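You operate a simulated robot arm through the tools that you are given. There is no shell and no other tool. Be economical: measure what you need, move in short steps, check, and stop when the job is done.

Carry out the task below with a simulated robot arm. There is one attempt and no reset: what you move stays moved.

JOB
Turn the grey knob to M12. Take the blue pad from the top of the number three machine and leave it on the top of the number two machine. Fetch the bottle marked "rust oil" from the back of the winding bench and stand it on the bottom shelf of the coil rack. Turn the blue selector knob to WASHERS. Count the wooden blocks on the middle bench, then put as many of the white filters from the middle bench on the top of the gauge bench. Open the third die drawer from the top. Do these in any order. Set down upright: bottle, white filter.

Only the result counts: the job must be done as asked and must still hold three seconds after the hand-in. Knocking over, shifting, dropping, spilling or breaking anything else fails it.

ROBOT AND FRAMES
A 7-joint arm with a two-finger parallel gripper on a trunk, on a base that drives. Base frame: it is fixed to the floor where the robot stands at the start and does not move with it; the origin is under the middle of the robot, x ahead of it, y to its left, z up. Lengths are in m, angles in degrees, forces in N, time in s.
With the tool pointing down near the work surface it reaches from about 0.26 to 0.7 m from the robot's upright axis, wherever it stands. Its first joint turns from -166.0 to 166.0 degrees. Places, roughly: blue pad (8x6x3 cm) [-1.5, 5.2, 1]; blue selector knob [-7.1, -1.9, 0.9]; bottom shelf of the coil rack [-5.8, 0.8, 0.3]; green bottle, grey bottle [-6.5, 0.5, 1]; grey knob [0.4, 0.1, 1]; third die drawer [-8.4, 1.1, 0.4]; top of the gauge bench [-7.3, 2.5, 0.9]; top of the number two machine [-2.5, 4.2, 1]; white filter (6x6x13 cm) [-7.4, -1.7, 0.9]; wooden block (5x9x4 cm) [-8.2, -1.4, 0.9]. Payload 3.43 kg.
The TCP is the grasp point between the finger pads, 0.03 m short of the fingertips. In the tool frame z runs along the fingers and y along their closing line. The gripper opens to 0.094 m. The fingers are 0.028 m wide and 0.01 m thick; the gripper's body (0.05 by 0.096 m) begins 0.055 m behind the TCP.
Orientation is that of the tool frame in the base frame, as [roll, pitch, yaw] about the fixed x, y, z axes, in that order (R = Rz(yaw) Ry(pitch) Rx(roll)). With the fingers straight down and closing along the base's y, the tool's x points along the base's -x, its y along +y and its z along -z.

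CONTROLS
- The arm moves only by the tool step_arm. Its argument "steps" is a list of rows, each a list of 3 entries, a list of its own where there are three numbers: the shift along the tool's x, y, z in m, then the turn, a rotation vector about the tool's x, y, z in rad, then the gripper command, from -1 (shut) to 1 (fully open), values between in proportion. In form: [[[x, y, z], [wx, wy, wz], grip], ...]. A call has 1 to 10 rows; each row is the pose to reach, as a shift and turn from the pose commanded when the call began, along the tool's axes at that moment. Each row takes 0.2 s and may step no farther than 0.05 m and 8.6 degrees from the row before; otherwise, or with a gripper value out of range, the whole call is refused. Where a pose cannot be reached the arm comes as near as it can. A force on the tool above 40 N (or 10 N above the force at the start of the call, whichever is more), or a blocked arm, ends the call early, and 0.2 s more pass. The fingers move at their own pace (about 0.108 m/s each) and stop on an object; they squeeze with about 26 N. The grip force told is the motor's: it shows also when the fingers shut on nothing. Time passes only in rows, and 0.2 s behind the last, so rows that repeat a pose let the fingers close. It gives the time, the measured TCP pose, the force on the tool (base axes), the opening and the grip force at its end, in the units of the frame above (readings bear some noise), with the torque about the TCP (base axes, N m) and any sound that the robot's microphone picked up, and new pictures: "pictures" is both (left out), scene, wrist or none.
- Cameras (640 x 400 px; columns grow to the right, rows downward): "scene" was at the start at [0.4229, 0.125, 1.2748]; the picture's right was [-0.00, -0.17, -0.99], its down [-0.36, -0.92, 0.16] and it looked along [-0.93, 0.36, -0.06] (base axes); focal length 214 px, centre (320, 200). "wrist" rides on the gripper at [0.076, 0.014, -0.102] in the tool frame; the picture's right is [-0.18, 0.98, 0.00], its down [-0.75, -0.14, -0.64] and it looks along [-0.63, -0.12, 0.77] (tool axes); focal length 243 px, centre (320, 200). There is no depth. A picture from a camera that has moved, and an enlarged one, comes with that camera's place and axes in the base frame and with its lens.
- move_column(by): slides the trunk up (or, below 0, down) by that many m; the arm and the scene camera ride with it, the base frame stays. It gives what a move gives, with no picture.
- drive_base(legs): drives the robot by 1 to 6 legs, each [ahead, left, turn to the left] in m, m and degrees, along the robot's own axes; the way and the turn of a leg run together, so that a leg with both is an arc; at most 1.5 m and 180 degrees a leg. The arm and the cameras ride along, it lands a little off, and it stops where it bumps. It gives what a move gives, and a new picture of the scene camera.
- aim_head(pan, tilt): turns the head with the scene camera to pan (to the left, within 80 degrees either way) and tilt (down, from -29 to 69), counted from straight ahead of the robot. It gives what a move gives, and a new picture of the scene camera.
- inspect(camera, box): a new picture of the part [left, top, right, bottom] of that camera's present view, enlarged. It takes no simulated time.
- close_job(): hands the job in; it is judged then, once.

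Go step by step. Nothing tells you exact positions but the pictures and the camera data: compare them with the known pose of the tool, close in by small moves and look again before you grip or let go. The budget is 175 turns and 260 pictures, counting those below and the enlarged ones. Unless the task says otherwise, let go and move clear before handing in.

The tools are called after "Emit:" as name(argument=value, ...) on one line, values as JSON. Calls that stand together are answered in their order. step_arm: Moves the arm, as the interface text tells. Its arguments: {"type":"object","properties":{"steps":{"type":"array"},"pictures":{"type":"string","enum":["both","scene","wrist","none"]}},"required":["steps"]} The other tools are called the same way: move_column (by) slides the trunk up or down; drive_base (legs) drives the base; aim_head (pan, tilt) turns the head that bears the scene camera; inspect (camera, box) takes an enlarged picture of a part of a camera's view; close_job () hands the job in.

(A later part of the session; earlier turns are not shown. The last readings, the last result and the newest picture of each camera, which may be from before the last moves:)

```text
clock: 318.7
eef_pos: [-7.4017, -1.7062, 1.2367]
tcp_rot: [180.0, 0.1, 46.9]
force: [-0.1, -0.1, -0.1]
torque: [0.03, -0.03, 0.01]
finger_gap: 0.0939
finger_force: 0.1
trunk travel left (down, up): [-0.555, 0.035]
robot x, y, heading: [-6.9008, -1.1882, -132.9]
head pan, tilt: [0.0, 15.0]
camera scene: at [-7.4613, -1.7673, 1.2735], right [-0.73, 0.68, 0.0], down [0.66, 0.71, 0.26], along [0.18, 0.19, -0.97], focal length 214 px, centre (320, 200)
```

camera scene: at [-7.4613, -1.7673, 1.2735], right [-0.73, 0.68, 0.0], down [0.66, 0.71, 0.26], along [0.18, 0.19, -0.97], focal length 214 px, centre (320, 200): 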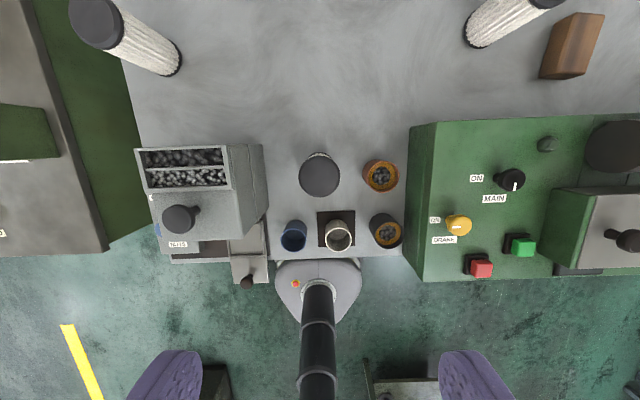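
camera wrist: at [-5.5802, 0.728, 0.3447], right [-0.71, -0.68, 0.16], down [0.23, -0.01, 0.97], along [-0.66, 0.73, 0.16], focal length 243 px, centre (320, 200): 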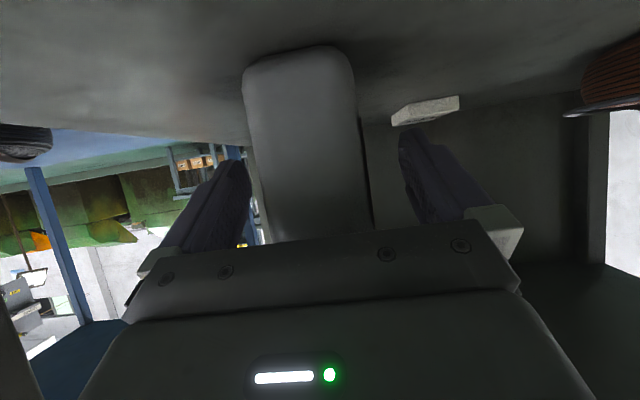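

The filter is 4 cm ahead; I'll nudge the base forward 5 cm and recheck.

Emit:
drive_base(legs=[[0.05, 0, 0]])

```text
clock: 319.6
eef_pos: [-7.4382, -1.7448, 1.2363]
tcp_rot: [-180.0, 0.0, 46.9]
force: [-0.2, 0.5, -0.2]
torque: [0.06, -0.05, -0.01]
finger_gap: 0.0941
finger_force: 0.1
trunk travel left (down, up): [-0.555, 0.035]
robot x, y, heading: [-6.9363, -1.2196, -133.2]
head pan, tilt: [0.0, 15.0]
camera scene: at [-7.4975, -1.8057, 1.2715], right [-0.73, 0.68, 0.0], down [0.66, 0.71, 0.26], along [0.18, 0.19, -0.97], focal length 214 px, centre (320, 200)
```

scene: 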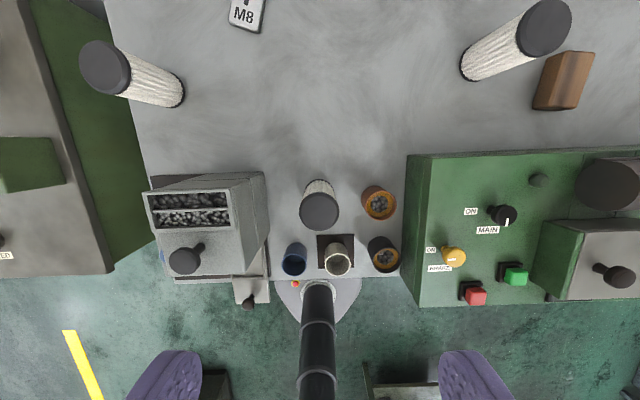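

Aligned within about 1 cm; descending part way.

Emit:
step_arm(steps=[[[0.011, -0.001, 0.045], [0, 0, 0], 1], [[0.011, -0.001, 0.09], [0, 0, 0], 1], [[0.011, -0.001, 0.135], [0, 0, 0], 1], [[0.011, -0.001, 0.18], [0, 0, 0], 1], [[0.011, -0.001, 0.19], [0, 0, 0], 1]])

```text
clock: 320.8
eef_pos: [-7.4053, -1.708, 1.0662]
tcp_rot: [180.0, 0.2, 46.9]
force: [-0.2, 0.9, -1.1]
torque: [0.03, 0.03, -0.03]
finger_gap: 0.0941
finger_force: 0.1
out of reach, approached as far as the arm can: row 2, 3, 4, 5
trunk travel left (down, up): [-0.555, 0.035]
robot x, y, heading: [-6.9346, -1.221, -132.9]
head pan, tilt: [0.0, 15.0]
camera scene: at [-7.4654, -1.7682, 1.103], right [-0.73, 0.68, 0.0], down [0.66, 0.71, 0.26], along [0.17, 0.19, -0.97], focal length 214 px, centre (320, 200)
camera wrist: at [-7.343, -1.6618, 1.1679], right [0.59, -0.81, 0.0], down [-0.62, -0.45, 0.64], along [-0.52, -0.38, -0.76], focal length 243 px, centre (320, 200)
```

scene: 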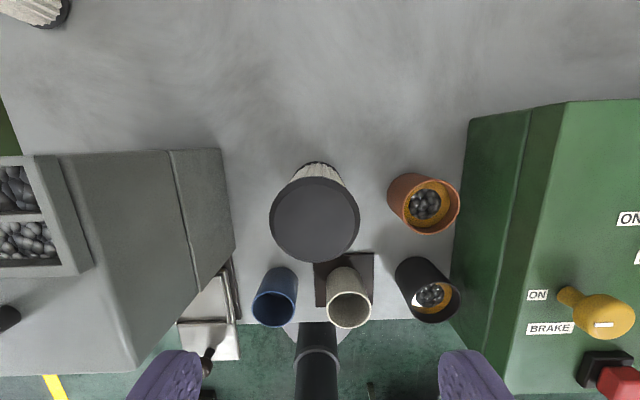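
wrist: 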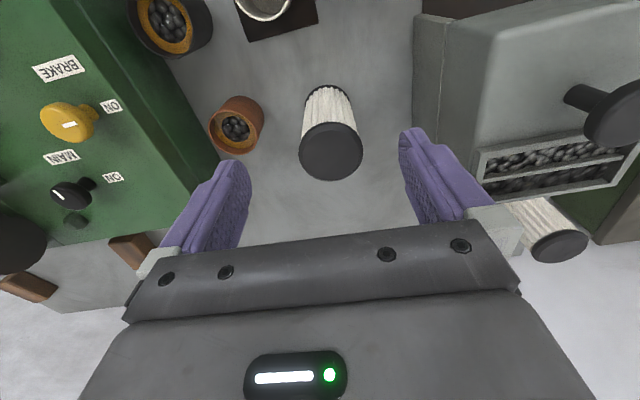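

The arm is stretched because the trunk is high; I'll use the base and trunk instead: 3.8 cm forward, then lower the trunk.

Emit:
drive_base(legs=[[0.038, 0, 0]])

Emit:
move_column(by=-0.04)

Emit:
step_arm(steps=[[[0.0, 0, 0], [0, 0, 0], 1]])

```text
clock: 321.7
eef_pos: [-7.4339, -1.7365, 1.065]
tcp_rot: [180.0, 0.0, 46.9]
force: [-0.1, -0.6, 0.1]
torque: [0.03, -0.07, 0.04]
finger_gap: 0.094
finger_force: 0.0
trunk travel left (down, up): [-0.555, 0.035]
robot x, y, heading: [-6.965, -1.2497, -132.8]
head pan, tilt: [0.0, 15.0]
camera scene: at [-7.4933, -1.7985, 1.1013], right [-0.73, 0.68, 0.0], down [0.66, 0.71, 0.26], along [0.18, 0.19, -0.97], focal length 214 px, centre (320, 200)
```

scene: 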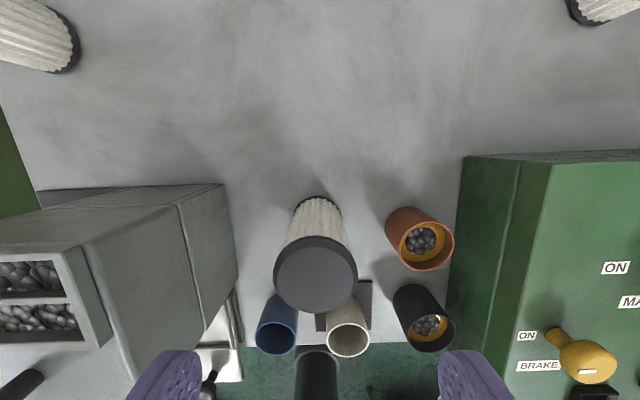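

```text
clock: 322.5
eef_pos: [-7.4321, -1.7365, 1.0254]
tcp_rot: [180.0, 0.2, 46.9]
force: [0.1, 0.4, 0.9]
torque: [0.0, 0.02, -0.01]
finger_gap: 0.0939
finger_force: 0.1
trunk travel left (down, up): [-0.515, 0.075]
robot x, y, heading: [-6.9631, -1.2557, -132.9]
head pan, tilt: [0.0, 15.0]
```

```text
clock: 322.9
eef_pos: [-7.4318, -1.7365, 1.025]
tcp_rot: [-180.0, 0.1, 46.9]
force: [-0.2, -0.2, 0.1]
torque: [-0.03, 0.03, 0.0]
finger_gap: 0.0939
finger_force: 0.0
trunk travel left (down, up): [-0.515, 0.075]
robot x, y, heading: [-6.9597, -1.2496, -133.1]
head pan, tilt: [0.0, 15.0]
camera scene: at [-7.4918, -1.7969, 1.0631], right [-0.73, 0.68, 0.0], down [0.66, 0.71, 0.26], along [0.18, 0.19, -0.97], focal length 214 px, centre (320, 200)
camera wrist: at [-7.3695, -1.6905, 1.1281], right [0.59, -0.81, 0.0], down [-0.62, -0.45, 0.64], along [-0.52, -0.38, -0.77], focal length 243 px, centre (320, 200)
```

scene: 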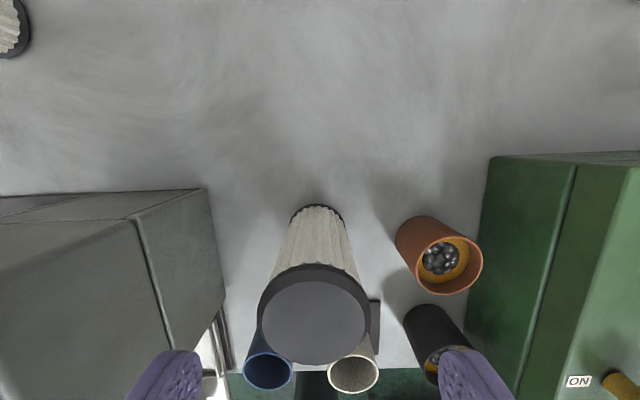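
wrist: 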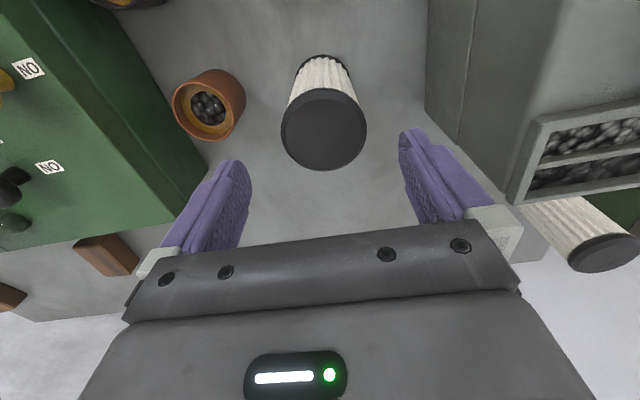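

Centred over the filter. Lowering the trunk 7.8 cm and closing.

Emit:
move_column(by=-0.078)

Emit:
step_arm(steps=[[[0, 0.003, 0], [0, 0, 0], 1], [[0, 0.003, 0], [0, 0, 0], -1], [[0, 0.003, 0], [0, 0, 0], -1], [[0, 0.003, 0], [0, 0, 0], -1]])

```text
clock: 324.1
eef_pos: [-7.4318, -1.7354, 0.9486]
tcp_rot: [180.0, 0.1, 46.9]
force: [-0.5, -0.5, -0.5]
torque: [0.0, -0.01, -0.01]
finger_gap: 0.0941
finger_force: 0.1
trunk travel left (down, up): [-0.437, 0.153]
robot x, y, heading: [-6.9621, -1.2522, -133.2]
head pan, tilt: [0.0, 15.0]
```

```text
clock: 325.1
eef_pos: [-7.4302, -1.7378, 0.948]
tcp_rot: [180.0, 0.1, 46.9]
force: [0.5, 0.3, 1.3]
torque: [0.03, 0.05, -0.01]
finger_gap: 0.0611
finger_force: 25.8
trunk travel left (down, up): [-0.437, 0.153]
robot x, y, heading: [-6.9587, -1.2529, -133.4]
head pan, tilt: [0.0, 15.0]
camera scene: at [-7.4896, -1.7988, 0.985], right [-0.73, 0.68, 0.0], down [0.66, 0.71, 0.26], along [0.17, 0.19, -0.97], focal length 214 px, centre (320, 200)
camera wrist: at [-7.3672, -1.6923, 1.05], right [0.59, -0.81, 0.0], down [-0.62, -0.45, 0.64], along [-0.52, -0.38, -0.77], focal length 243 px, centre (320, 200)
```

scene: 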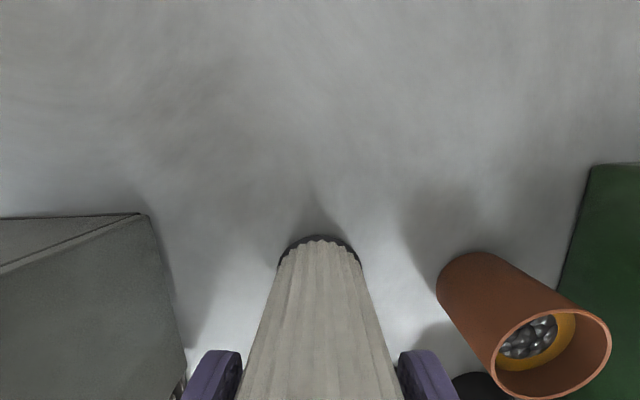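
wrist: 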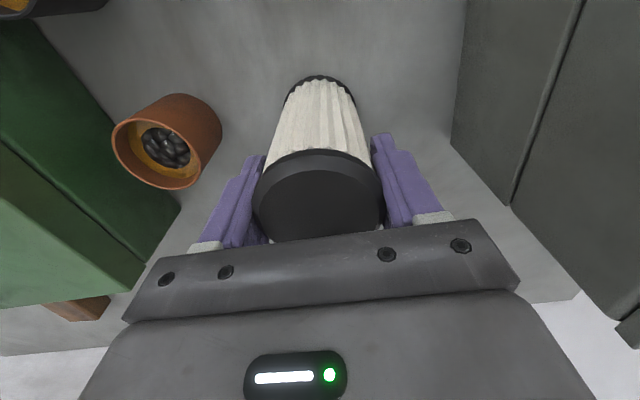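

Filter gripped. I'll raise, pull the arm in, back off and turn along the corridor.

Emit:
move_column(by=0.15)

Emit:
step_arm(steps=[[[0.04, 0, 0], [0, 0, 0], -1], [[0.08, 0, 0], [0, 0, 0], -1], [[0.12, 0, -0.02], [0, 0, 0], -1], [[0.16, 0, -0.05], [0, 0, 0], -1], [[0.2, 0, -0.07], [0, 0, 0], -1], [[0.24, 0, -0.09], [0, 0, 0], -1]], pictures="wrist")

Emit:
drive_base(legs=[[-0.22, 0, 0], [0, 0, -90], [1.3, 0, 0], [0, 0, -90]])

```text
clock: 326.8
eef_pos: [-7.4307, -1.7381, 1.0975]
tcp_rot: [179.9, 0.0, 46.9]
force: [0.5, 0.5, -1.6]
torque: [-0.05, -0.03, -0.01]
finger_gap: 0.0609
finger_force: 25.3
trunk travel left (down, up): [-0.587, 0.003]
robot x, y, heading: [-6.9607, -1.2459, -133.0]
head pan, tilt: [0.0, 15.0]
```

```text
clock: 328.2
eef_pos: [-7.2635, -1.5601, 1.19]
tcp_rot: [179.9, 0.3, 46.9]
force: [1.4, 1.0, -1.6]
torque: [-0.04, 0.02, -0.02]
finger_gap: 0.0605
finger_force: 26.5
trunk travel left (down, up): [-0.587, 0.003]
robot x, y, heading: [-6.9591, -1.2505, -133.3]
head pan, tilt: [0.0, 15.0]
camera wrist: at [-7.2007, -1.5148, 1.2908], right [0.59, -0.81, 0.0], down [-0.62, -0.45, 0.65], along [-0.52, -0.38, -0.76], focal length 243 px, centre (320, 200)
```

wrist: 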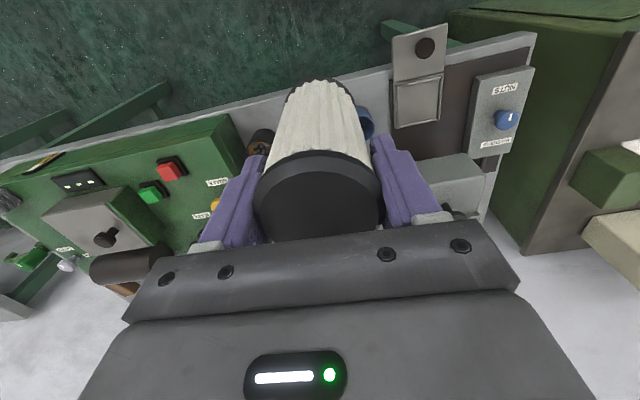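

```text
clock: 343.7
eef_pos: [-7.4155, 0.1211, 1.1879]
tcp_rot: [180.0, 0.1, -135.7]
force: [0.3, 0.0, -1.1]
torque: [-0.02, 0.01, 0.02]
finger_gap: 0.0596
finger_force: 25.8
trunk travel left (down, up): [-0.587, 0.003]
robot x, y, heading: [-7.7269, -0.1782, 44.3]
head pan, tilt: [0.0, 15.0]
camera scene: at [-7.3538, 0.1814, 1.225], right [0.7, -0.71, 0.0], down [-0.69, -0.68, 0.26], along [-0.18, -0.18, -0.97], focal length 214 px, centre (320, 200)
```

scene: 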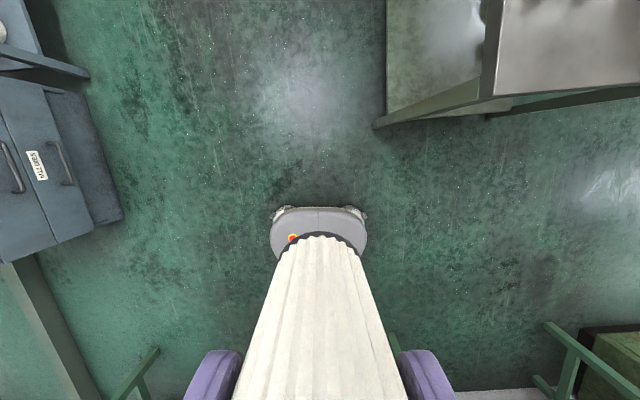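

Robot is at the corridor corner. I'll drive between the benches and turn to face the gauge bench.

Emit:
drive_base(legs=[[0, 0.45, 3], [1.2, 0.1, 0], [1.15, 0.22, 0], [0, 0, 90]])

Emit:
aim_head(pan=0, tilt=-25)

```text
clock: 361.6
eef_pos: [-7.0417, 2.3939, 1.1878]
tcp_rot: [-180.0, 0.2, -41.1]
force: [1.1, 0.0, -1.3]
torque: [0.0, 0.0, 0.0]
finger_gap: 0.0596
finger_force: 26.0
trunk travel left (down, up): [-0.587, 0.003]
robot x, y, heading: [-6.7206, 2.0978, 139.2]
head pan, tilt: [0.0, 15.0]
camera scene: at [-7.1073, 2.4525, 1.225], right [0.66, 0.75, 0.0], down [0.73, -0.64, 0.26], along [0.19, -0.17, -0.97], focal length 214 px, centre (320, 200)
```

scene: 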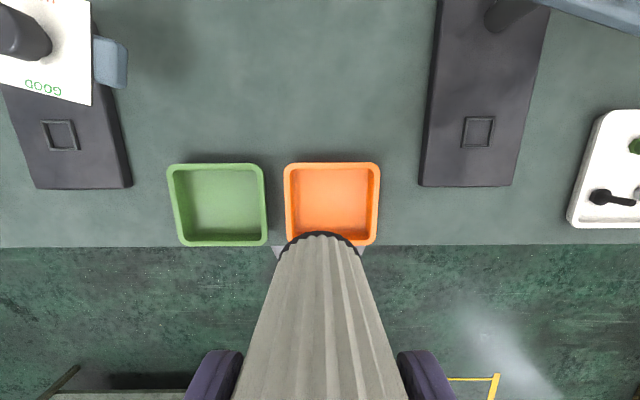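

```text
clock: 362.6
eef_pos: [-7.0426, 2.3956, 1.1877]
tcp_rot: [-180.0, 0.1, -41.2]
force: [-0.2, 0.0, -2.3]
torque: [0.03, 0.0, 0.02]
finger_gap: 0.0598
finger_force: 26.3
trunk travel left (down, up): [-0.587, 0.003]
robot x, y, heading: [-6.721, 2.1018, 139.0]
head pan, tilt: [0.0, -25.0]
camera scene: at [-7.1522, 2.4918, 1.2475], right [0.66, 0.75, 0.0], down [0.68, -0.6, -0.42], along [-0.32, 0.28, -0.91], focal length 214 px, centre (320, 200)
```

scene: 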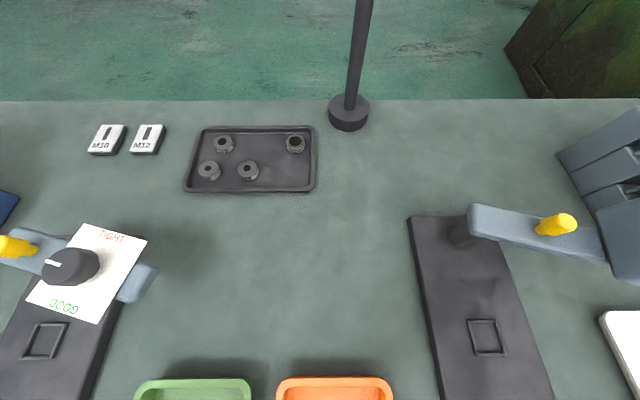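

There's free space in the middle of the gauge bench. I'll move the filter over it (forward 18.6 cm, right 2 cm).

Emit:
step_arm(steps=[[[-0.04, -0.005, 0], [0, 0, 0], -1], [[-0.08, -0.01, 0], [0, 0, 0], -1], [[-0.12, -0.015, 0], [0, 0, 0], -1], [[-0.16, -0.02, 0], [0, 0, 0], -1], [[-0.186, -0.02, 0], [0, 0, 0], -1]], pictures="none")

Emit:
move_column(by=-0.14)

Emit:
aim_head(pan=0, tilt=20)

```text
clock: 363.8
eef_pos: [-7.173, 2.5305, 1.1864]
tcp_rot: [-180.0, 0.1, -41.0]
force: [-0.1, 0.1, -1.2]
torque: [0.02, 0.01, 0.0]
finger_gap: 0.0596
finger_force: 26.4
trunk travel left (down, up): [-0.587, 0.003]
robot x, y, heading: [-6.7211, 2.104, 139.0]
head pan, tilt: [0.0, -25.0]
```

```text
clock: 365.5
eef_pos: [-7.1723, 2.5293, 1.0471]
tcp_rot: [180.0, 0.2, -41.1]
force: [0.6, 0.1, -0.9]
torque: [-0.03, 0.02, -0.01]
finger_gap: 0.0593
finger_force: 26.0
trunk travel left (down, up): [-0.447, 0.143]
robot x, y, heading: [-6.718, 2.0994, 139.0]
head pan, tilt: [0.0, -25.0]
```

```text
clock: 366.6
eef_pos: [-7.1722, 2.5298, 1.0471]
tcp_rot: [179.9, 0.1, -41.2]
force: [0.1, 0.3, -1.1]
torque: [-0.02, 0.04, 0.03]
finger_gap: 0.0593
finger_force: 26.0
trunk travel left (down, up): [-0.447, 0.143]
robot x, y, heading: [-6.7197, 2.1039, 138.9]
head pan, tilt: [0.0, 20.0]
camera scene: at [-7.2307, 2.5828, 1.0834], right [0.66, 0.75, 0.0], down [0.71, -0.62, 0.34], along [0.26, -0.22, -0.94], focal length 214 px, centre (320, 200)
```

scene: 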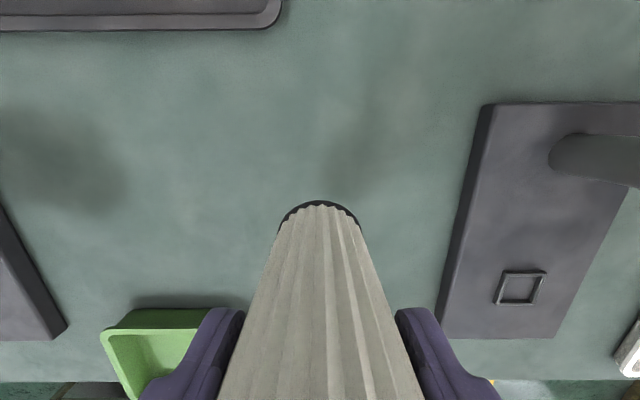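

Clear below. I'll lower with small arm steps until contact.

Emit:
step_arm(steps=[[[0, 0, 0.01], [0, 0, 0], -1], [[0, 0, 0.02], [0, 0, 0], -1], [[0, 0, 0.03], [0, 0, 0], -1]], pictures="scene")

```text
clock: 367.4
eef_pos: [-7.1718, 2.5288, 1.0166]
tcp_rot: [-180.0, 0.0, -41.1]
force: [0.2, -0.1, -1.1]
torque: [0.0, -0.01, 0.0]
finger_gap: 0.0596
finger_force: 26.3
trunk travel left (down, up): [-0.447, 0.143]
robot x, y, heading: [-6.7207, 2.1018, 138.8]
head pan, tilt: [0.0, 20.0]
camera scene: at [-7.2302, 2.5827, 1.0531], right [0.66, 0.75, 0.0], down [0.71, -0.62, 0.34], along [0.26, -0.22, -0.94], focal length 214 px, centre (320, 200)
```

scene: 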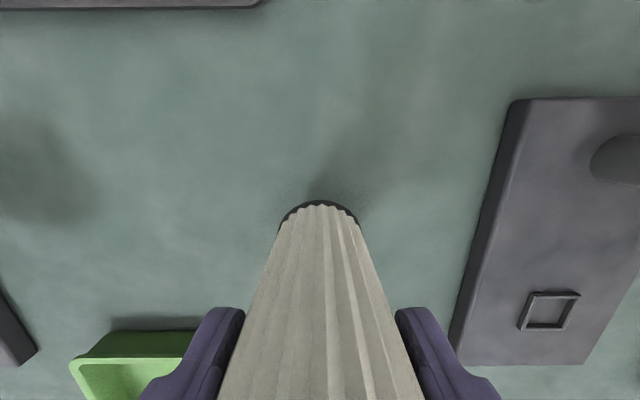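

Emit:
step_arm(steps=[[[0, 0, 0.015], [0, 0, 0], -1], [[0, 0, 0.03], [0, 0, 0], -1], [[0, 0, 0.035], [0, 0, 0], -1], [[0, 0, 0.04], [0, 0, 0], -1]], pictures="none")

```text
clock: 368.4
eef_pos: [-7.171, 2.529, 0.979]
tcp_rot: [180.0, 0.3, -41.1]
force: [2.8, -1.6, 16.8]
torque: [-0.17, -0.25, -0.03]
finger_gap: 0.0594
finger_force: 26.2
trunk travel left (down, up): [-0.447, 0.143]
robot x, y, heading: [-6.7189, 2.1025, 138.7]
head pan, tilt: [0.0, 20.0]
```

Contact. Easing up 2 mm, releasing and rising.

Emit:
step_arm(steps=[[[0, 0, -0.002], [0, 0, 0], -1], [[0, 0, -0.002], [0, 0, 0], 0.2], [[0, 0, -0.002], [0, 0, 0], 1], [[0, 0, -0.002], [0, 0, 0], 1], [[0, 0, -0.04], [0, 0, 0], 1], [[0, 0, -0.08], [0, 0, 0], 1], [[0, 0, -0.12], [0, 0, 0], 1], [[0, 0, -0.15], [0, 0, 0], 1]], pictures="none")

Emit:
move_column(by=0.14)

Emit:
step_arm(steps=[[[0.045, 0, 0], [0, 0, 0], 1], [[0.09, 0, 0], [0, 0, 0], 1], [[0.135, 0, 0], [0, 0, 0], 1], [[0.18, 0, 0], [0, 0, 0], 1]], pictures="scene")

```text
clock: 370.2
eef_pos: [-7.1704, 2.5302, 1.1267]
tcp_rot: [-180.0, 0.2, -41.1]
force: [-0.5, -0.5, -0.1]
torque: [0.0, 0.0, -0.03]
finger_gap: 0.0939
finger_force: 0.0
trunk travel left (down, up): [-0.447, 0.143]
robot x, y, heading: [-6.7194, 2.1002, 138.9]
head pan, tilt: [0.0, 20.0]
```

```text
clock: 371.9
eef_pos: [-7.1709, 2.5301, 1.2653]
tcp_rot: [-180.0, 0.1, -41.1]
force: [-0.3, -0.8, -0.8]
torque: [0.03, -0.01, 0.01]
finger_gap: 0.0943
finger_force: 0.2
trunk travel left (down, up): [-0.587, 0.003]
robot x, y, heading: [-6.7184, 2.1019, 138.7]
head pan, tilt: [0.0, 20.0]
```

```text
clock: 372.9
eef_pos: [-7.0339, 2.412, 1.2645]
tcp_rot: [179.9, 0.2, -41.1]
force: [0.4, -0.8, -1.1]
torque: [0.03, 0.0, 0.01]
finger_gap: 0.0942
finger_force: 0.0
trunk travel left (down, up): [-0.587, 0.003]
robot x, y, heading: [-6.7236, 2.1023, 138.8]
head pan, tilt: [0.0, 20.0]
camera scene: at [-7.0928, 2.4647, 1.3024], right [0.66, 0.75, 0.0], down [0.71, -0.62, 0.34], along [0.26, -0.22, -0.94], focal length 214 px, centre (320, 200)
```

scene: 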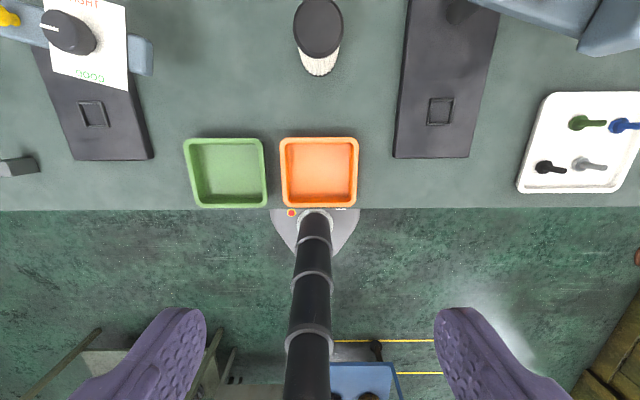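

First filter stands on the gauge bench. The die cabinet is on the way back, so I'll go there next: back off and slide left along the corridor.

Emit:
drive_base(legs=[[-0.42, 0, 0], [0, 1.2, 0], [0, 0.65, 0]])

Emit:
step_arm(steps=[[[-0.01, 0, 0], [0, -0.149, 0], 1], [[-0.02, 0, 0], [0, -0.298, 0], 1], [[-0.03, 0, 0], [0, -0.447, 0], 1], [[-0.04, 0, 0], [0, -0.596, 0], 1], [[-0.05, 0, 0.02], [0, -0.745, 0], 1], [[-0.05, 0, 0.04], [0, -0.894, 0], 1], [[-0.05, 0, 0.06], [0, -1.043, 0], 1], [[-0.05, 0, 0.08], [0, -1.192, 0], 1], [[-0.05, 0, 0.1], [0, -1.341, 0], 1], [[-0.05, 0, 0.12], [0, -1.49, 0], 1]], pictures="scene")

```text
clock: 384.4
eef_pos: [-7.9145, 0.7155, 1.2651]
tcp_rot: [-179.9, 0.1, -39.8]
force: [-0.3, 1.1, -0.4]
torque: [-0.03, 0.02, 0.0]
finger_gap: 0.0941
finger_force: 0.1
trunk travel left (down, up): [-0.587, 0.003]
robot x, y, heading: [-7.5914, 0.4147, 140.2]
head pan, tilt: [0.0, 20.0]
camera scene: at [-7.9759, 0.7671, 1.3019], right [0.64, 0.77, 0.0], down [0.72, -0.6, 0.34], along [0.26, -0.22, -0.94], focal length 214 px, centre (320, 200)
```

scene: 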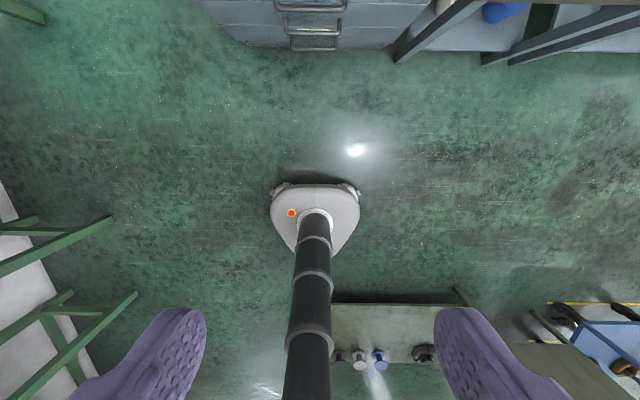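

```text
clock: 386.6
eef_pos: [-7.9543, 0.748, 1.145]
tcp_rot: [-179.7, 85.7, -39.5]
force: [-0.8, 0.2, 0.2]
torque: [-0.02, 0.01, 0.01]
finger_gap: 0.0936
finger_force: 0.1
trunk travel left (down, up): [-0.587, 0.003]
robot x, y, heading: [-7.5911, 0.414, 140.2]
head pan, tilt: [0.0, 20.0]
camera scene: at [-7.9314, 0.7297, 1.2265], right [0.64, 0.77, 0.0], down [0.32, -0.26, -0.91], along [-0.7, 0.58, -0.41], focal length 214 px, centre (320, 200)
```

scene: 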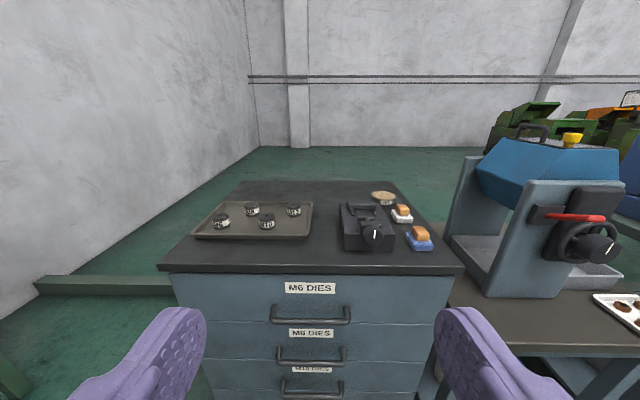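

The die cabinet faces me; drawers labelled M6, M8, ... from the top. I'll lower the trunk to see the third one.

Emit:
move_column(by=-0.4)

Emit:
move_column(by=-0.1)

Emit:
aim_head(pan=0, tilt=15)

```text
clock: 390.4
eef_pos: [-7.954, 0.7481, 0.7464]
tcp_rot: [180.0, 85.5, -39.8]
force: [-1.4, 0.7, -0.3]
torque: [0.01, 0.0, 0.03]
finger_gap: 0.0939
finger_force: 0.0
trunk travel left (down, up): [-0.187, 0.403]
robot x, y, heading: [-7.5931, 0.414, 140.1]
head pan, tilt: [0.0, 20.0]
```

```text
clock: 391.7
eef_pos: [-7.9554, 0.7463, 0.6459]
tcp_rot: [-179.9, 85.5, -39.7]
force: [-0.2, 1.0, 0.0]
torque: [0.01, 0.02, -0.03]
finger_gap: 0.0939
finger_force: 0.2
trunk travel left (down, up): [-0.087, 0.503]
robot x, y, heading: [-7.5912, 0.4096, 140.2]
head pan, tilt: [0.0, 20.0]
```

```text
clock: 392.4
eef_pos: [-7.9548, 0.7475, 0.646]
tcp_rot: [179.9, 85.5, -39.8]
force: [-0.4, -0.3, 1.4]
torque: [-0.01, 0.02, 0.01]
finger_gap: 0.0938
finger_force: 0.0
trunk travel left (down, up): [-0.087, 0.503]
robot x, y, heading: [-7.5904, 0.4131, 140.3]
head pan, tilt: [0.0, 15.0]
camera scene: at [-7.9323, 0.7304, 0.7348], right [0.64, 0.77, 0.0], down [0.26, -0.21, -0.94], along [-0.72, 0.6, -0.33], focal length 214 px, centre (320, 200)
```

scene: 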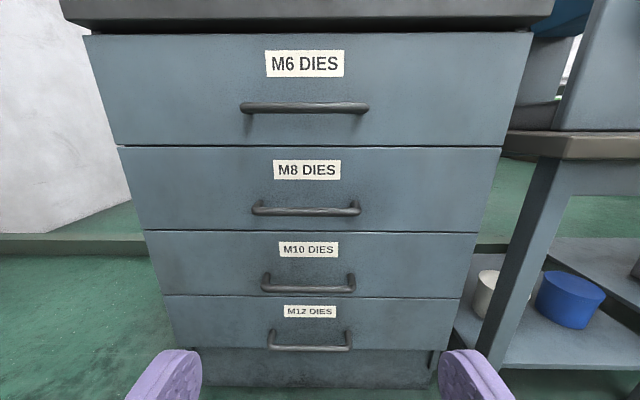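

The third is M10 DIES with a horizontal bar handle at z≈0.41. I'll lower to it, level the tool and roll 90° so the fingers close vertically.

Emit:
move_column(by=-0.08)

Emit:
step_arm(steps=[[[0.04, 0.01, 0.01], [0, -0.04, 0], 0.3], [[0.08, 0.02, 0.02], [0, -0.08, 0], 0.3], [[0.12, 0.025, 0.05], [0, -0.08, 0], 0.3], [[0.15, 0.025, 0.08], [0, -0.08, 0], 0.3]], pictures="none")

Emit:
step_arm(steps=[[[0, 0, 0], [0, 0, 0.149], 0.3], [[0, 0, 0], [0, 0, 0.298], 0.3], [[0, 0, 0], [0, 0, 0.447], 0.3], [[0, 0, 0], [0, 0, 0.596], 0.3], [[0, 0, 0], [0, 0, 0.745], 0.3], [[0, 0, 0], [0, 0, 0.894], 0.3], [[0, 0, 0], [0, 0, 1.043], 0.3], [[0, 0, 0], [0, 0, 1.192], 0.3], [[0, 0, 0], [0, 0, 1.341], 0.3], [[0, 0, 0], [0, 0, 1.49], 0.3]])

```text
clock: 393.6
eef_pos: [-7.9541, 0.7484, 0.5668]
tcp_rot: [-179.9, 85.5, -39.8]
force: [-1.0, 0.2, -0.7]
torque: [0.0, 0.0, -0.01]
finger_gap: 0.0941
finger_force: 0.0
trunk travel left (down, up): [-0.007, 0.583]
robot x, y, heading: [-7.5911, 0.4075, 140.2]
head pan, tilt: [0.0, 15.0]
```

```text
refused: row 3 steps farther than a row can; nothing moved
```

```text
clock: 395.8
eef_pos: [-7.9535, 0.747, 0.5665]
tcp_rot: [94.5, 4.5, -129.4]
force: [1.1, 0.2, 0.1]
torque: [0.03, -0.01, -0.01]
finger_gap: 0.0611
finger_force: 0.0
trunk travel left (down, up): [-0.007, 0.583]
robot x, y, heading: [-7.5933, 0.4152, 140.1]
head pan, tilt: [0.0, 15.0]
camera scene: at [-7.8728, 0.792, 0.576], right [0.11, 0.01, -0.99], down [-0.41, -0.91, -0.06], along [-0.9, 0.42, -0.1], focal length 214 px, centre (320, 200)
camera wrist: at [-7.9253, 0.6227, 0.5823], right [0.01, 0.13, 0.99], down [0.98, 0.17, -0.03], along [-0.18, 0.98, -0.13], focal length 243 px, centre (320, 200)
```

scene: 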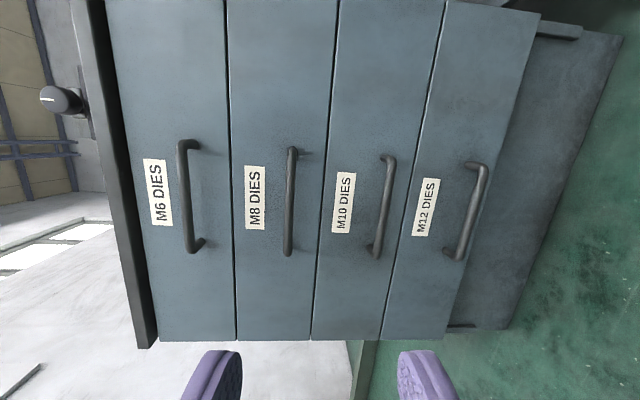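
wrist: 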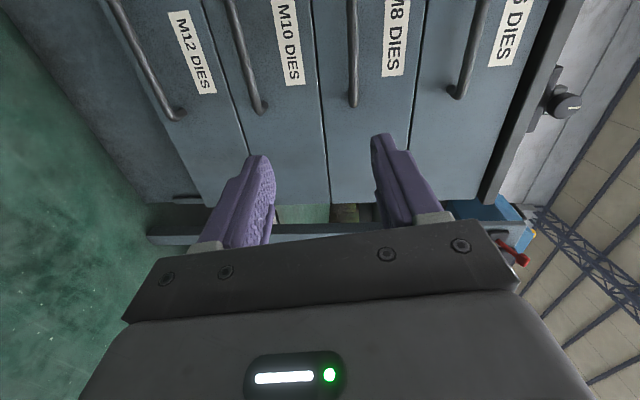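

Handle M10 is ~37 cm ahead and 17 cm lower. Moving nearer while levelling.

Emit:
step_arm(steps=[[[0.005, -0.03, 0.03], [-0.02, 0, 0.02], 0.3], [[0.01, -0.06, 0.06], [-0.04, 0, 0.04], 0.3], [[0.015, -0.09, 0.09], [-0.06, 0, 0.06], 0.3], [[0.02, -0.12, 0.12], [-0.078, 0, 0.08], 0.3], [[0.026, -0.145, 0.155], [-0.078, 0, 0.08], 0.3], [[0.026, -0.155, 0.195], [-0.078, 0, 0.08], 0.3], [[0.026, -0.155, 0.235], [-0.078, 0, 0.08], 0.3]])

```text
clock: 397.4
eef_pos: [-8.0383, 0.8333, 0.4659]
tcp_rot: [90.0, 0.0, -129.6]
force: [-0.5, 0.3, -0.1]
torque: [-0.03, -0.01, 0.03]
finger_gap: 0.0612
finger_force: 0.0
out of reach, approached as far as the arm can: row 4, 5, 6, 7
trunk travel left (down, up): [-0.007, 0.583]
robot x, y, heading: [-7.5956, 0.4104, 140.0]
head pan, tilt: [0.0, 15.0]
camera scene: at [-7.956, 0.8786, 0.4662], right [0.0, 0.0, -1.0], down [-0.42, -0.91, 0.0], along [-0.91, 0.42, 0.0], focal length 214 px, centre (320, 200)
camera wrist: at [-8.0073, 0.7093, 0.4799], right [0.12, 0.14, 0.98], down [0.97, 0.17, -0.14], along [-0.19, 0.97, -0.12], focal length 243 px, centre (320, 200)
```

scene: 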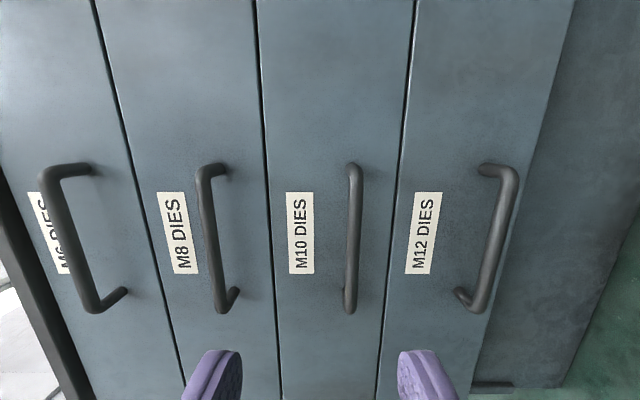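
wrist: 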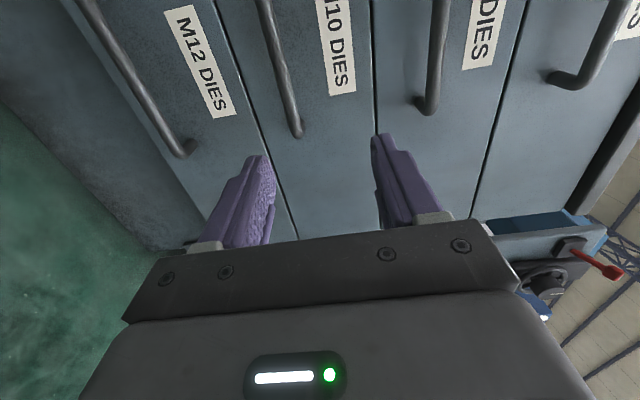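

The arm is at its reach limit here; I'll pull back 18 cm to resync and then bring the base closer.

Emit:
step_arm(steps=[[[0, 0, -0.045], [0, 0, 0], 0.3], [[0, 0, -0.09], [0, 0, 0], 0.3], [[0, 0, -0.135], [0, 0, 0], 0.3], [[0, 0, -0.18], [0, 0, 0], 0.3]], pictures="scene")

```text
clock: 398.4
eef_pos: [-7.9011, 0.7249, 0.478]
tcp_rot: [90.0, 0.1, -129.6]
force: [-0.2, 0.5, -0.6]
torque: [-0.01, -0.03, 0.0]
finger_gap: 0.0609
finger_force: 0.2
out of reach, approached as far as the arm can: row 4
trunk travel left (down, up): [-0.007, 0.583]
robot x, y, heading: [-7.5928, 0.4087, 140.0]
head pan, tilt: [0.0, 15.0]
camera scene: at [-7.8181, 0.7701, 0.4781], right [0.0, 0.0, -1.0], down [-0.42, -0.91, 0.0], along [-0.91, 0.42, 0.0], focal length 214 px, centre (320, 200)
```

scene: 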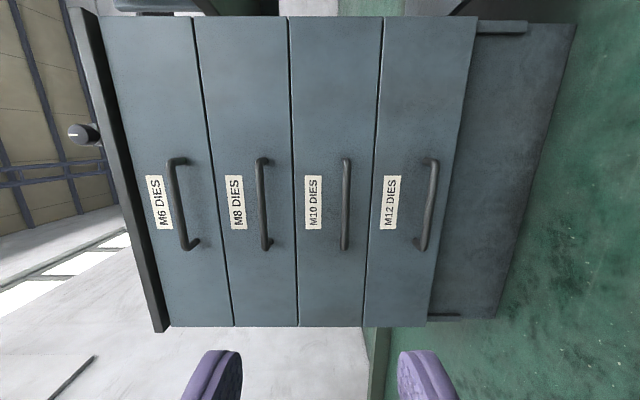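

The level tool can't get below z≈0.47, so I'll pitch it 25° down (as with the bottle) to reach z≈0.41.

Emit:
step_arm(steps=[[[0, 0, 0], [0.145, 0, 0], 0.3], [[0, 0, 0], [0.29, 0, 0], 0.3], [[0, 0, 0.01], [0.436, 0, 0], 0.3], [[0, -0.03, 0.03], [0.436, 0, 0], 0.3], [[0, -0.061, 0.048], [0.436, 0, 0], 0.3]], pictures="none")

Emit:
drive_base(legs=[[0.2, 0, 0]])

```text
clock: 399.6
eef_pos: [-7.939, 0.7586, 0.4172]
tcp_rot: [115.1, 0.1, -129.6]
force: [0.6, 0.0, 0.4]
torque: [0.02, 0.02, 0.01]
finger_gap: 0.061
finger_force: 0.0
trunk travel left (down, up): [-0.007, 0.583]
robot x, y, heading: [-7.5937, 0.4122, 140.2]
head pan, tilt: [0.0, 15.0]
```

```text
clock: 401.2
eef_pos: [-8.0947, 0.8886, 0.417]
tcp_rot: [114.9, 0.0, -129.7]
force: [0.2, 0.2, -0.4]
torque: [-0.01, 0.0, 0.03]
finger_gap: 0.061
finger_force: 0.0
trunk travel left (down, up): [-0.007, 0.583]
robot x, y, heading: [-7.7466, 0.542, 140.1]
head pan, tilt: [0.0, 15.0]
camera scene: at [-8.0139, 0.9351, 0.4338], right [0.33, -0.27, -0.91], down [-0.44, -0.89, 0.11], along [-0.84, 0.36, -0.41], focal length 214 px, centre (320, 200)
```

scene: 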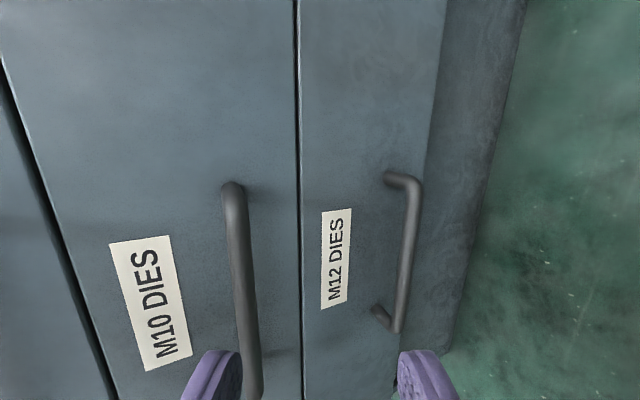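

Handle centre ≈ (-8.225, 0.951, 0.426): 13 cm ahead and 3.6 cm left. I'll align across first, then advance along the fingers.

Emit:
step_arm(steps=[[[0.018, 0.032, 0.0], [0, 0, 0], 0.7], [[0.036, 0.064, 0.0], [0, 0, 0], 0.7], [[0.036, 0.064, 0.04], [0, 0, 0], 0.7], [[0.036, 0.064, 0.06], [0, 0, 0], 0.7]])

```text
clock: 402.2
eef_pos: [-8.1779, 0.9128, 0.4517]
tcp_rot: [115.0, 0.0, -129.7]
force: [-0.3, 0.4, 0.1]
torque: [-0.01, 0.01, -0.01]
finger_gap: 0.0797
finger_force: 0.2
trunk travel left (down, up): [-0.007, 0.583]
robot x, y, heading: [-7.7471, 0.5423, 140.0]
head pan, tilt: [0.0, 15.0]
camera scene: at [-8.0989, 0.9596, 0.4668], right [0.33, -0.27, -0.91], down [-0.44, -0.89, 0.11], along [-0.84, 0.36, -0.41], focal length 214 px, centre (320, 200)
camera wrist: at [-8.16, 0.7983, 0.507], right [-0.2, 0.41, 0.89], down [0.97, 0.17, 0.14], along [-0.09, 0.9, -0.43], focal length 243 px, centre (320, 200)
```

scene: 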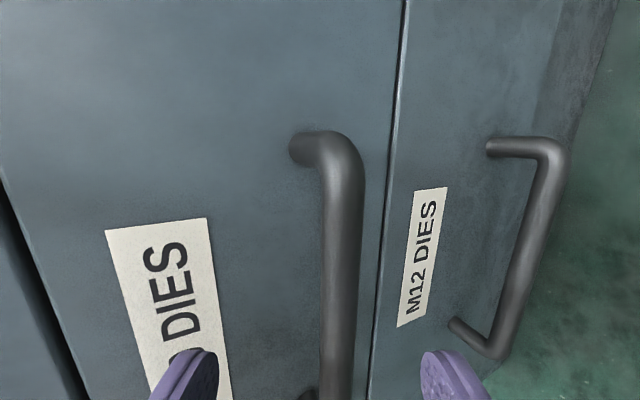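
wrist: 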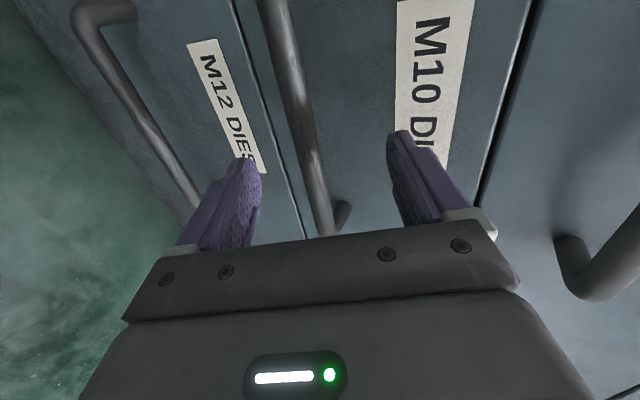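

The bar lies between the open fingers. Advancing 6 cm along them and closing.

Emit:
step_arm(steps=[[[0, -0.009, 0.025], [0, 0, 0], 0.7], [[0, -0.009, 0.045], [0, 0, 0], 0.7], [[0, -0.009, 0.062], [0, 0, 0], 0.7]])

```text
clock: 402.7
eef_pos: [-8.1977, 0.9266, 0.4269]
tcp_rot: [115.0, -0.1, -129.7]
force: [4.5, -3.0, 2.1]
torque: [0.17, 0.11, -0.08]
finger_gap: 0.0798
finger_force: 0.0
trunk travel left (down, up): [-0.007, 0.583]
robot x, y, heading: [-7.7487, 0.5415, 140.2]
head pan, tilt: [0.0, 15.0]
stopped in row 2: the force on the tool passed its limit at 64 N (the readings are from after the stop); the commanded pose is now the measured one
camera scene: at [-8.1189, 0.9742, 0.443], right [0.33, -0.27, -0.91], down [-0.44, -0.89, 0.11], along [-0.84, 0.36, -0.41], focal length 214 px, centre (320, 200)
camera wrist: at [-8.18, 0.813, 0.4835], right [-0.2, 0.41, 0.89], down [0.97, 0.17, 0.14], along [-0.09, 0.9, -0.43], focal length 243 px, centre (320, 200)
```

scene: 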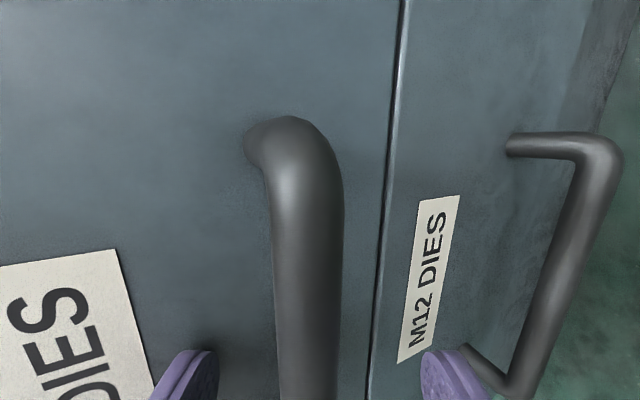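
wrist: 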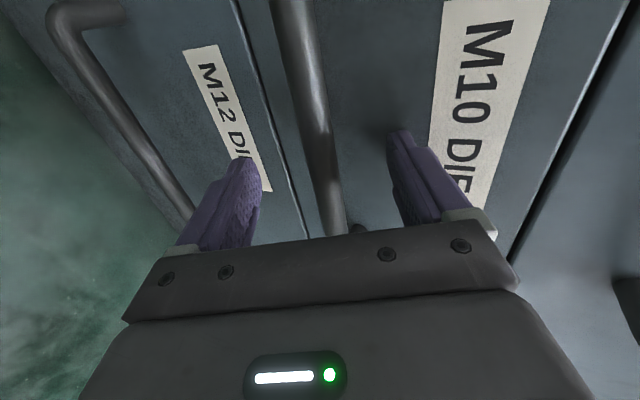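

The upper fingertip touches the drawer face; the bar is between the fingers. Backing 4 mm and closing.

Emit:
step_arm(steps=[[[0, 0, -0.004], [0, 0, 0], 0.7], [[0, 0, -0.004], [0, 0, 0], 0.0], [[0, 0, -0.004], [0, 0, 0], -1], [[0, 0, -0.004], [0, 0, 0], -1], [[0, 0, -0.004], [0, 0, 0], -1]])

```text
clock: 403.9
eef_pos: [-8.1978, 0.9266, 0.4315]
tcp_rot: [114.7, 0.0, -129.7]
force: [-3.5, -0.8, 30.5]
torque: [-0.21, 0.71, -0.25]
finger_gap: 0.0156
finger_force: 44.6
trunk travel left (down, up): [-0.007, 0.583]
robot x, y, heading: [-7.7484, 0.5419, 140.2]
head pan, tilt: [0.0, 15.0]
camera scene: at [-8.1177, 0.9725, 0.4472], right [0.32, -0.27, -0.91], down [-0.44, -0.89, 0.11], along [-0.84, 0.36, -0.4], focal length 214 px, centre (320, 200)
camera wrist: at [-8.1786, 0.8111, 0.4872], right [-0.2, 0.4, 0.89], down [0.98, 0.17, 0.14], along [-0.09, 0.9, -0.43], focal length 243 px, centre (320, 200)
```

scene: 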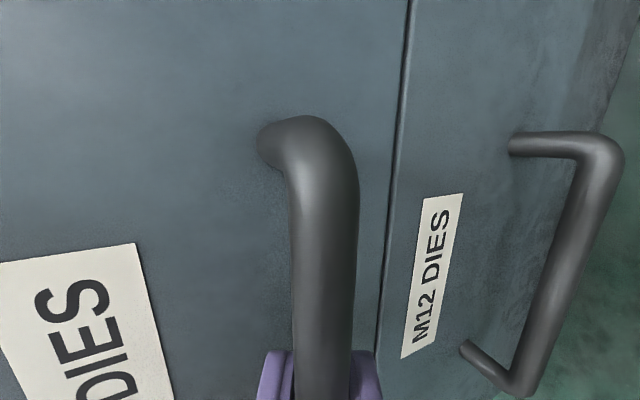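
wrist: 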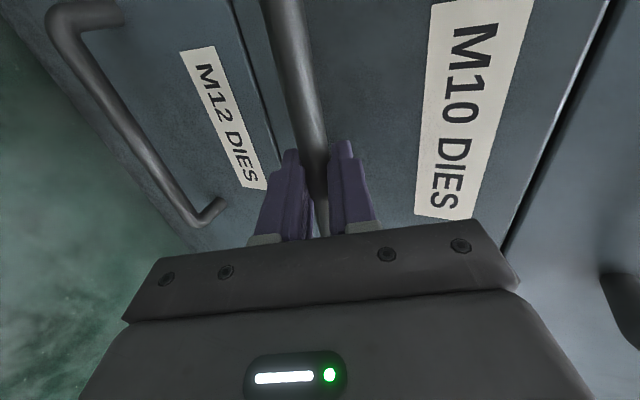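

Handle gripped (1.6 cm bar). I'll relieve the lift force and pull straight back 6 cm with the arm to feel the drawer.

Emit:
step_arm(steps=[[[0, 0.003, 0], [0, 0, 0], -1], [[0, -0.0055, -0.018], [0, 0, 0], -1], [[0, -0.014, -0.036], [0, 0, 0], -1], [[0, -0.022, -0.054], [0, 0, 0], -1]], pictures="scene")

```text
clock: 404.9
eef_pos: [-8.1525, 0.8862, 0.4305]
tcp_rot: [115.0, -0.1, -129.5]
force: [-5.5, -10.5, 23.9]
torque: [-0.48, 0.54, -0.11]
finger_gap: 0.0158
finger_force: 45.0
trunk travel left (down, up): [-0.007, 0.583]
robot x, y, heading: [-7.7459, 0.5398, 140.0]
head pan, tilt: [0.0, 15.0]
camera scene: at [-8.0718, 0.9332, 0.4474], right [0.33, -0.27, -0.91], down [-0.43, -0.89, 0.11], along [-0.84, 0.36, -0.41], focal length 214 px, centre (320, 200)
```

scene: 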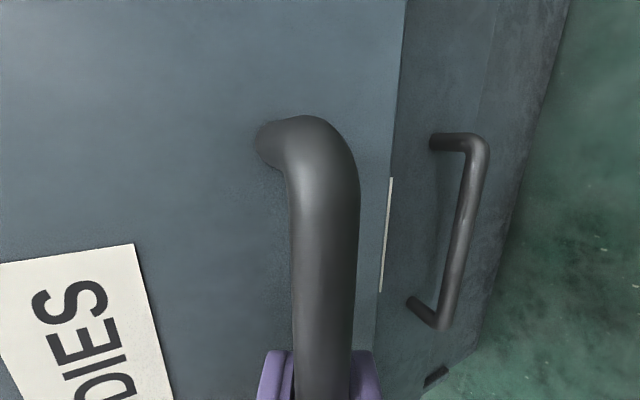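

The drawer moves with the hand. Pulling further by driving back.

Emit:
drive_base(legs=[[-0.22, 0, 0]])

```text
clock: 407.2
eef_pos: [-7.9834, 0.7422, 0.4308]
tcp_rot: [115.0, -0.1, -129.3]
force: [1.4, -1.4, 4.6]
torque: [-0.33, 0.37, -0.24]
finger_gap: 0.0157
finger_force: 45.1
trunk travel left (down, up): [-0.007, 0.583]
robot x, y, heading: [-7.5758, 0.4009, 140.6]
head pan, tilt: [0.0, 15.0]
stopped in leg 1: the force on the tool passed its limit at 40 N (the readings are from after the stop); the commanded pose is now the measured one
camera scene: at [-7.9041, 0.7896, 0.4471], right [0.33, -0.27, -0.91], down [-0.43, -0.9, 0.11], along [-0.84, 0.35, -0.41], focal length 214 px, centre (320, 200)
```

scene: 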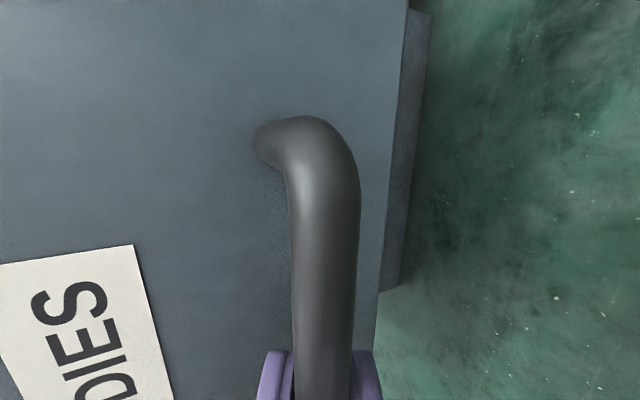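

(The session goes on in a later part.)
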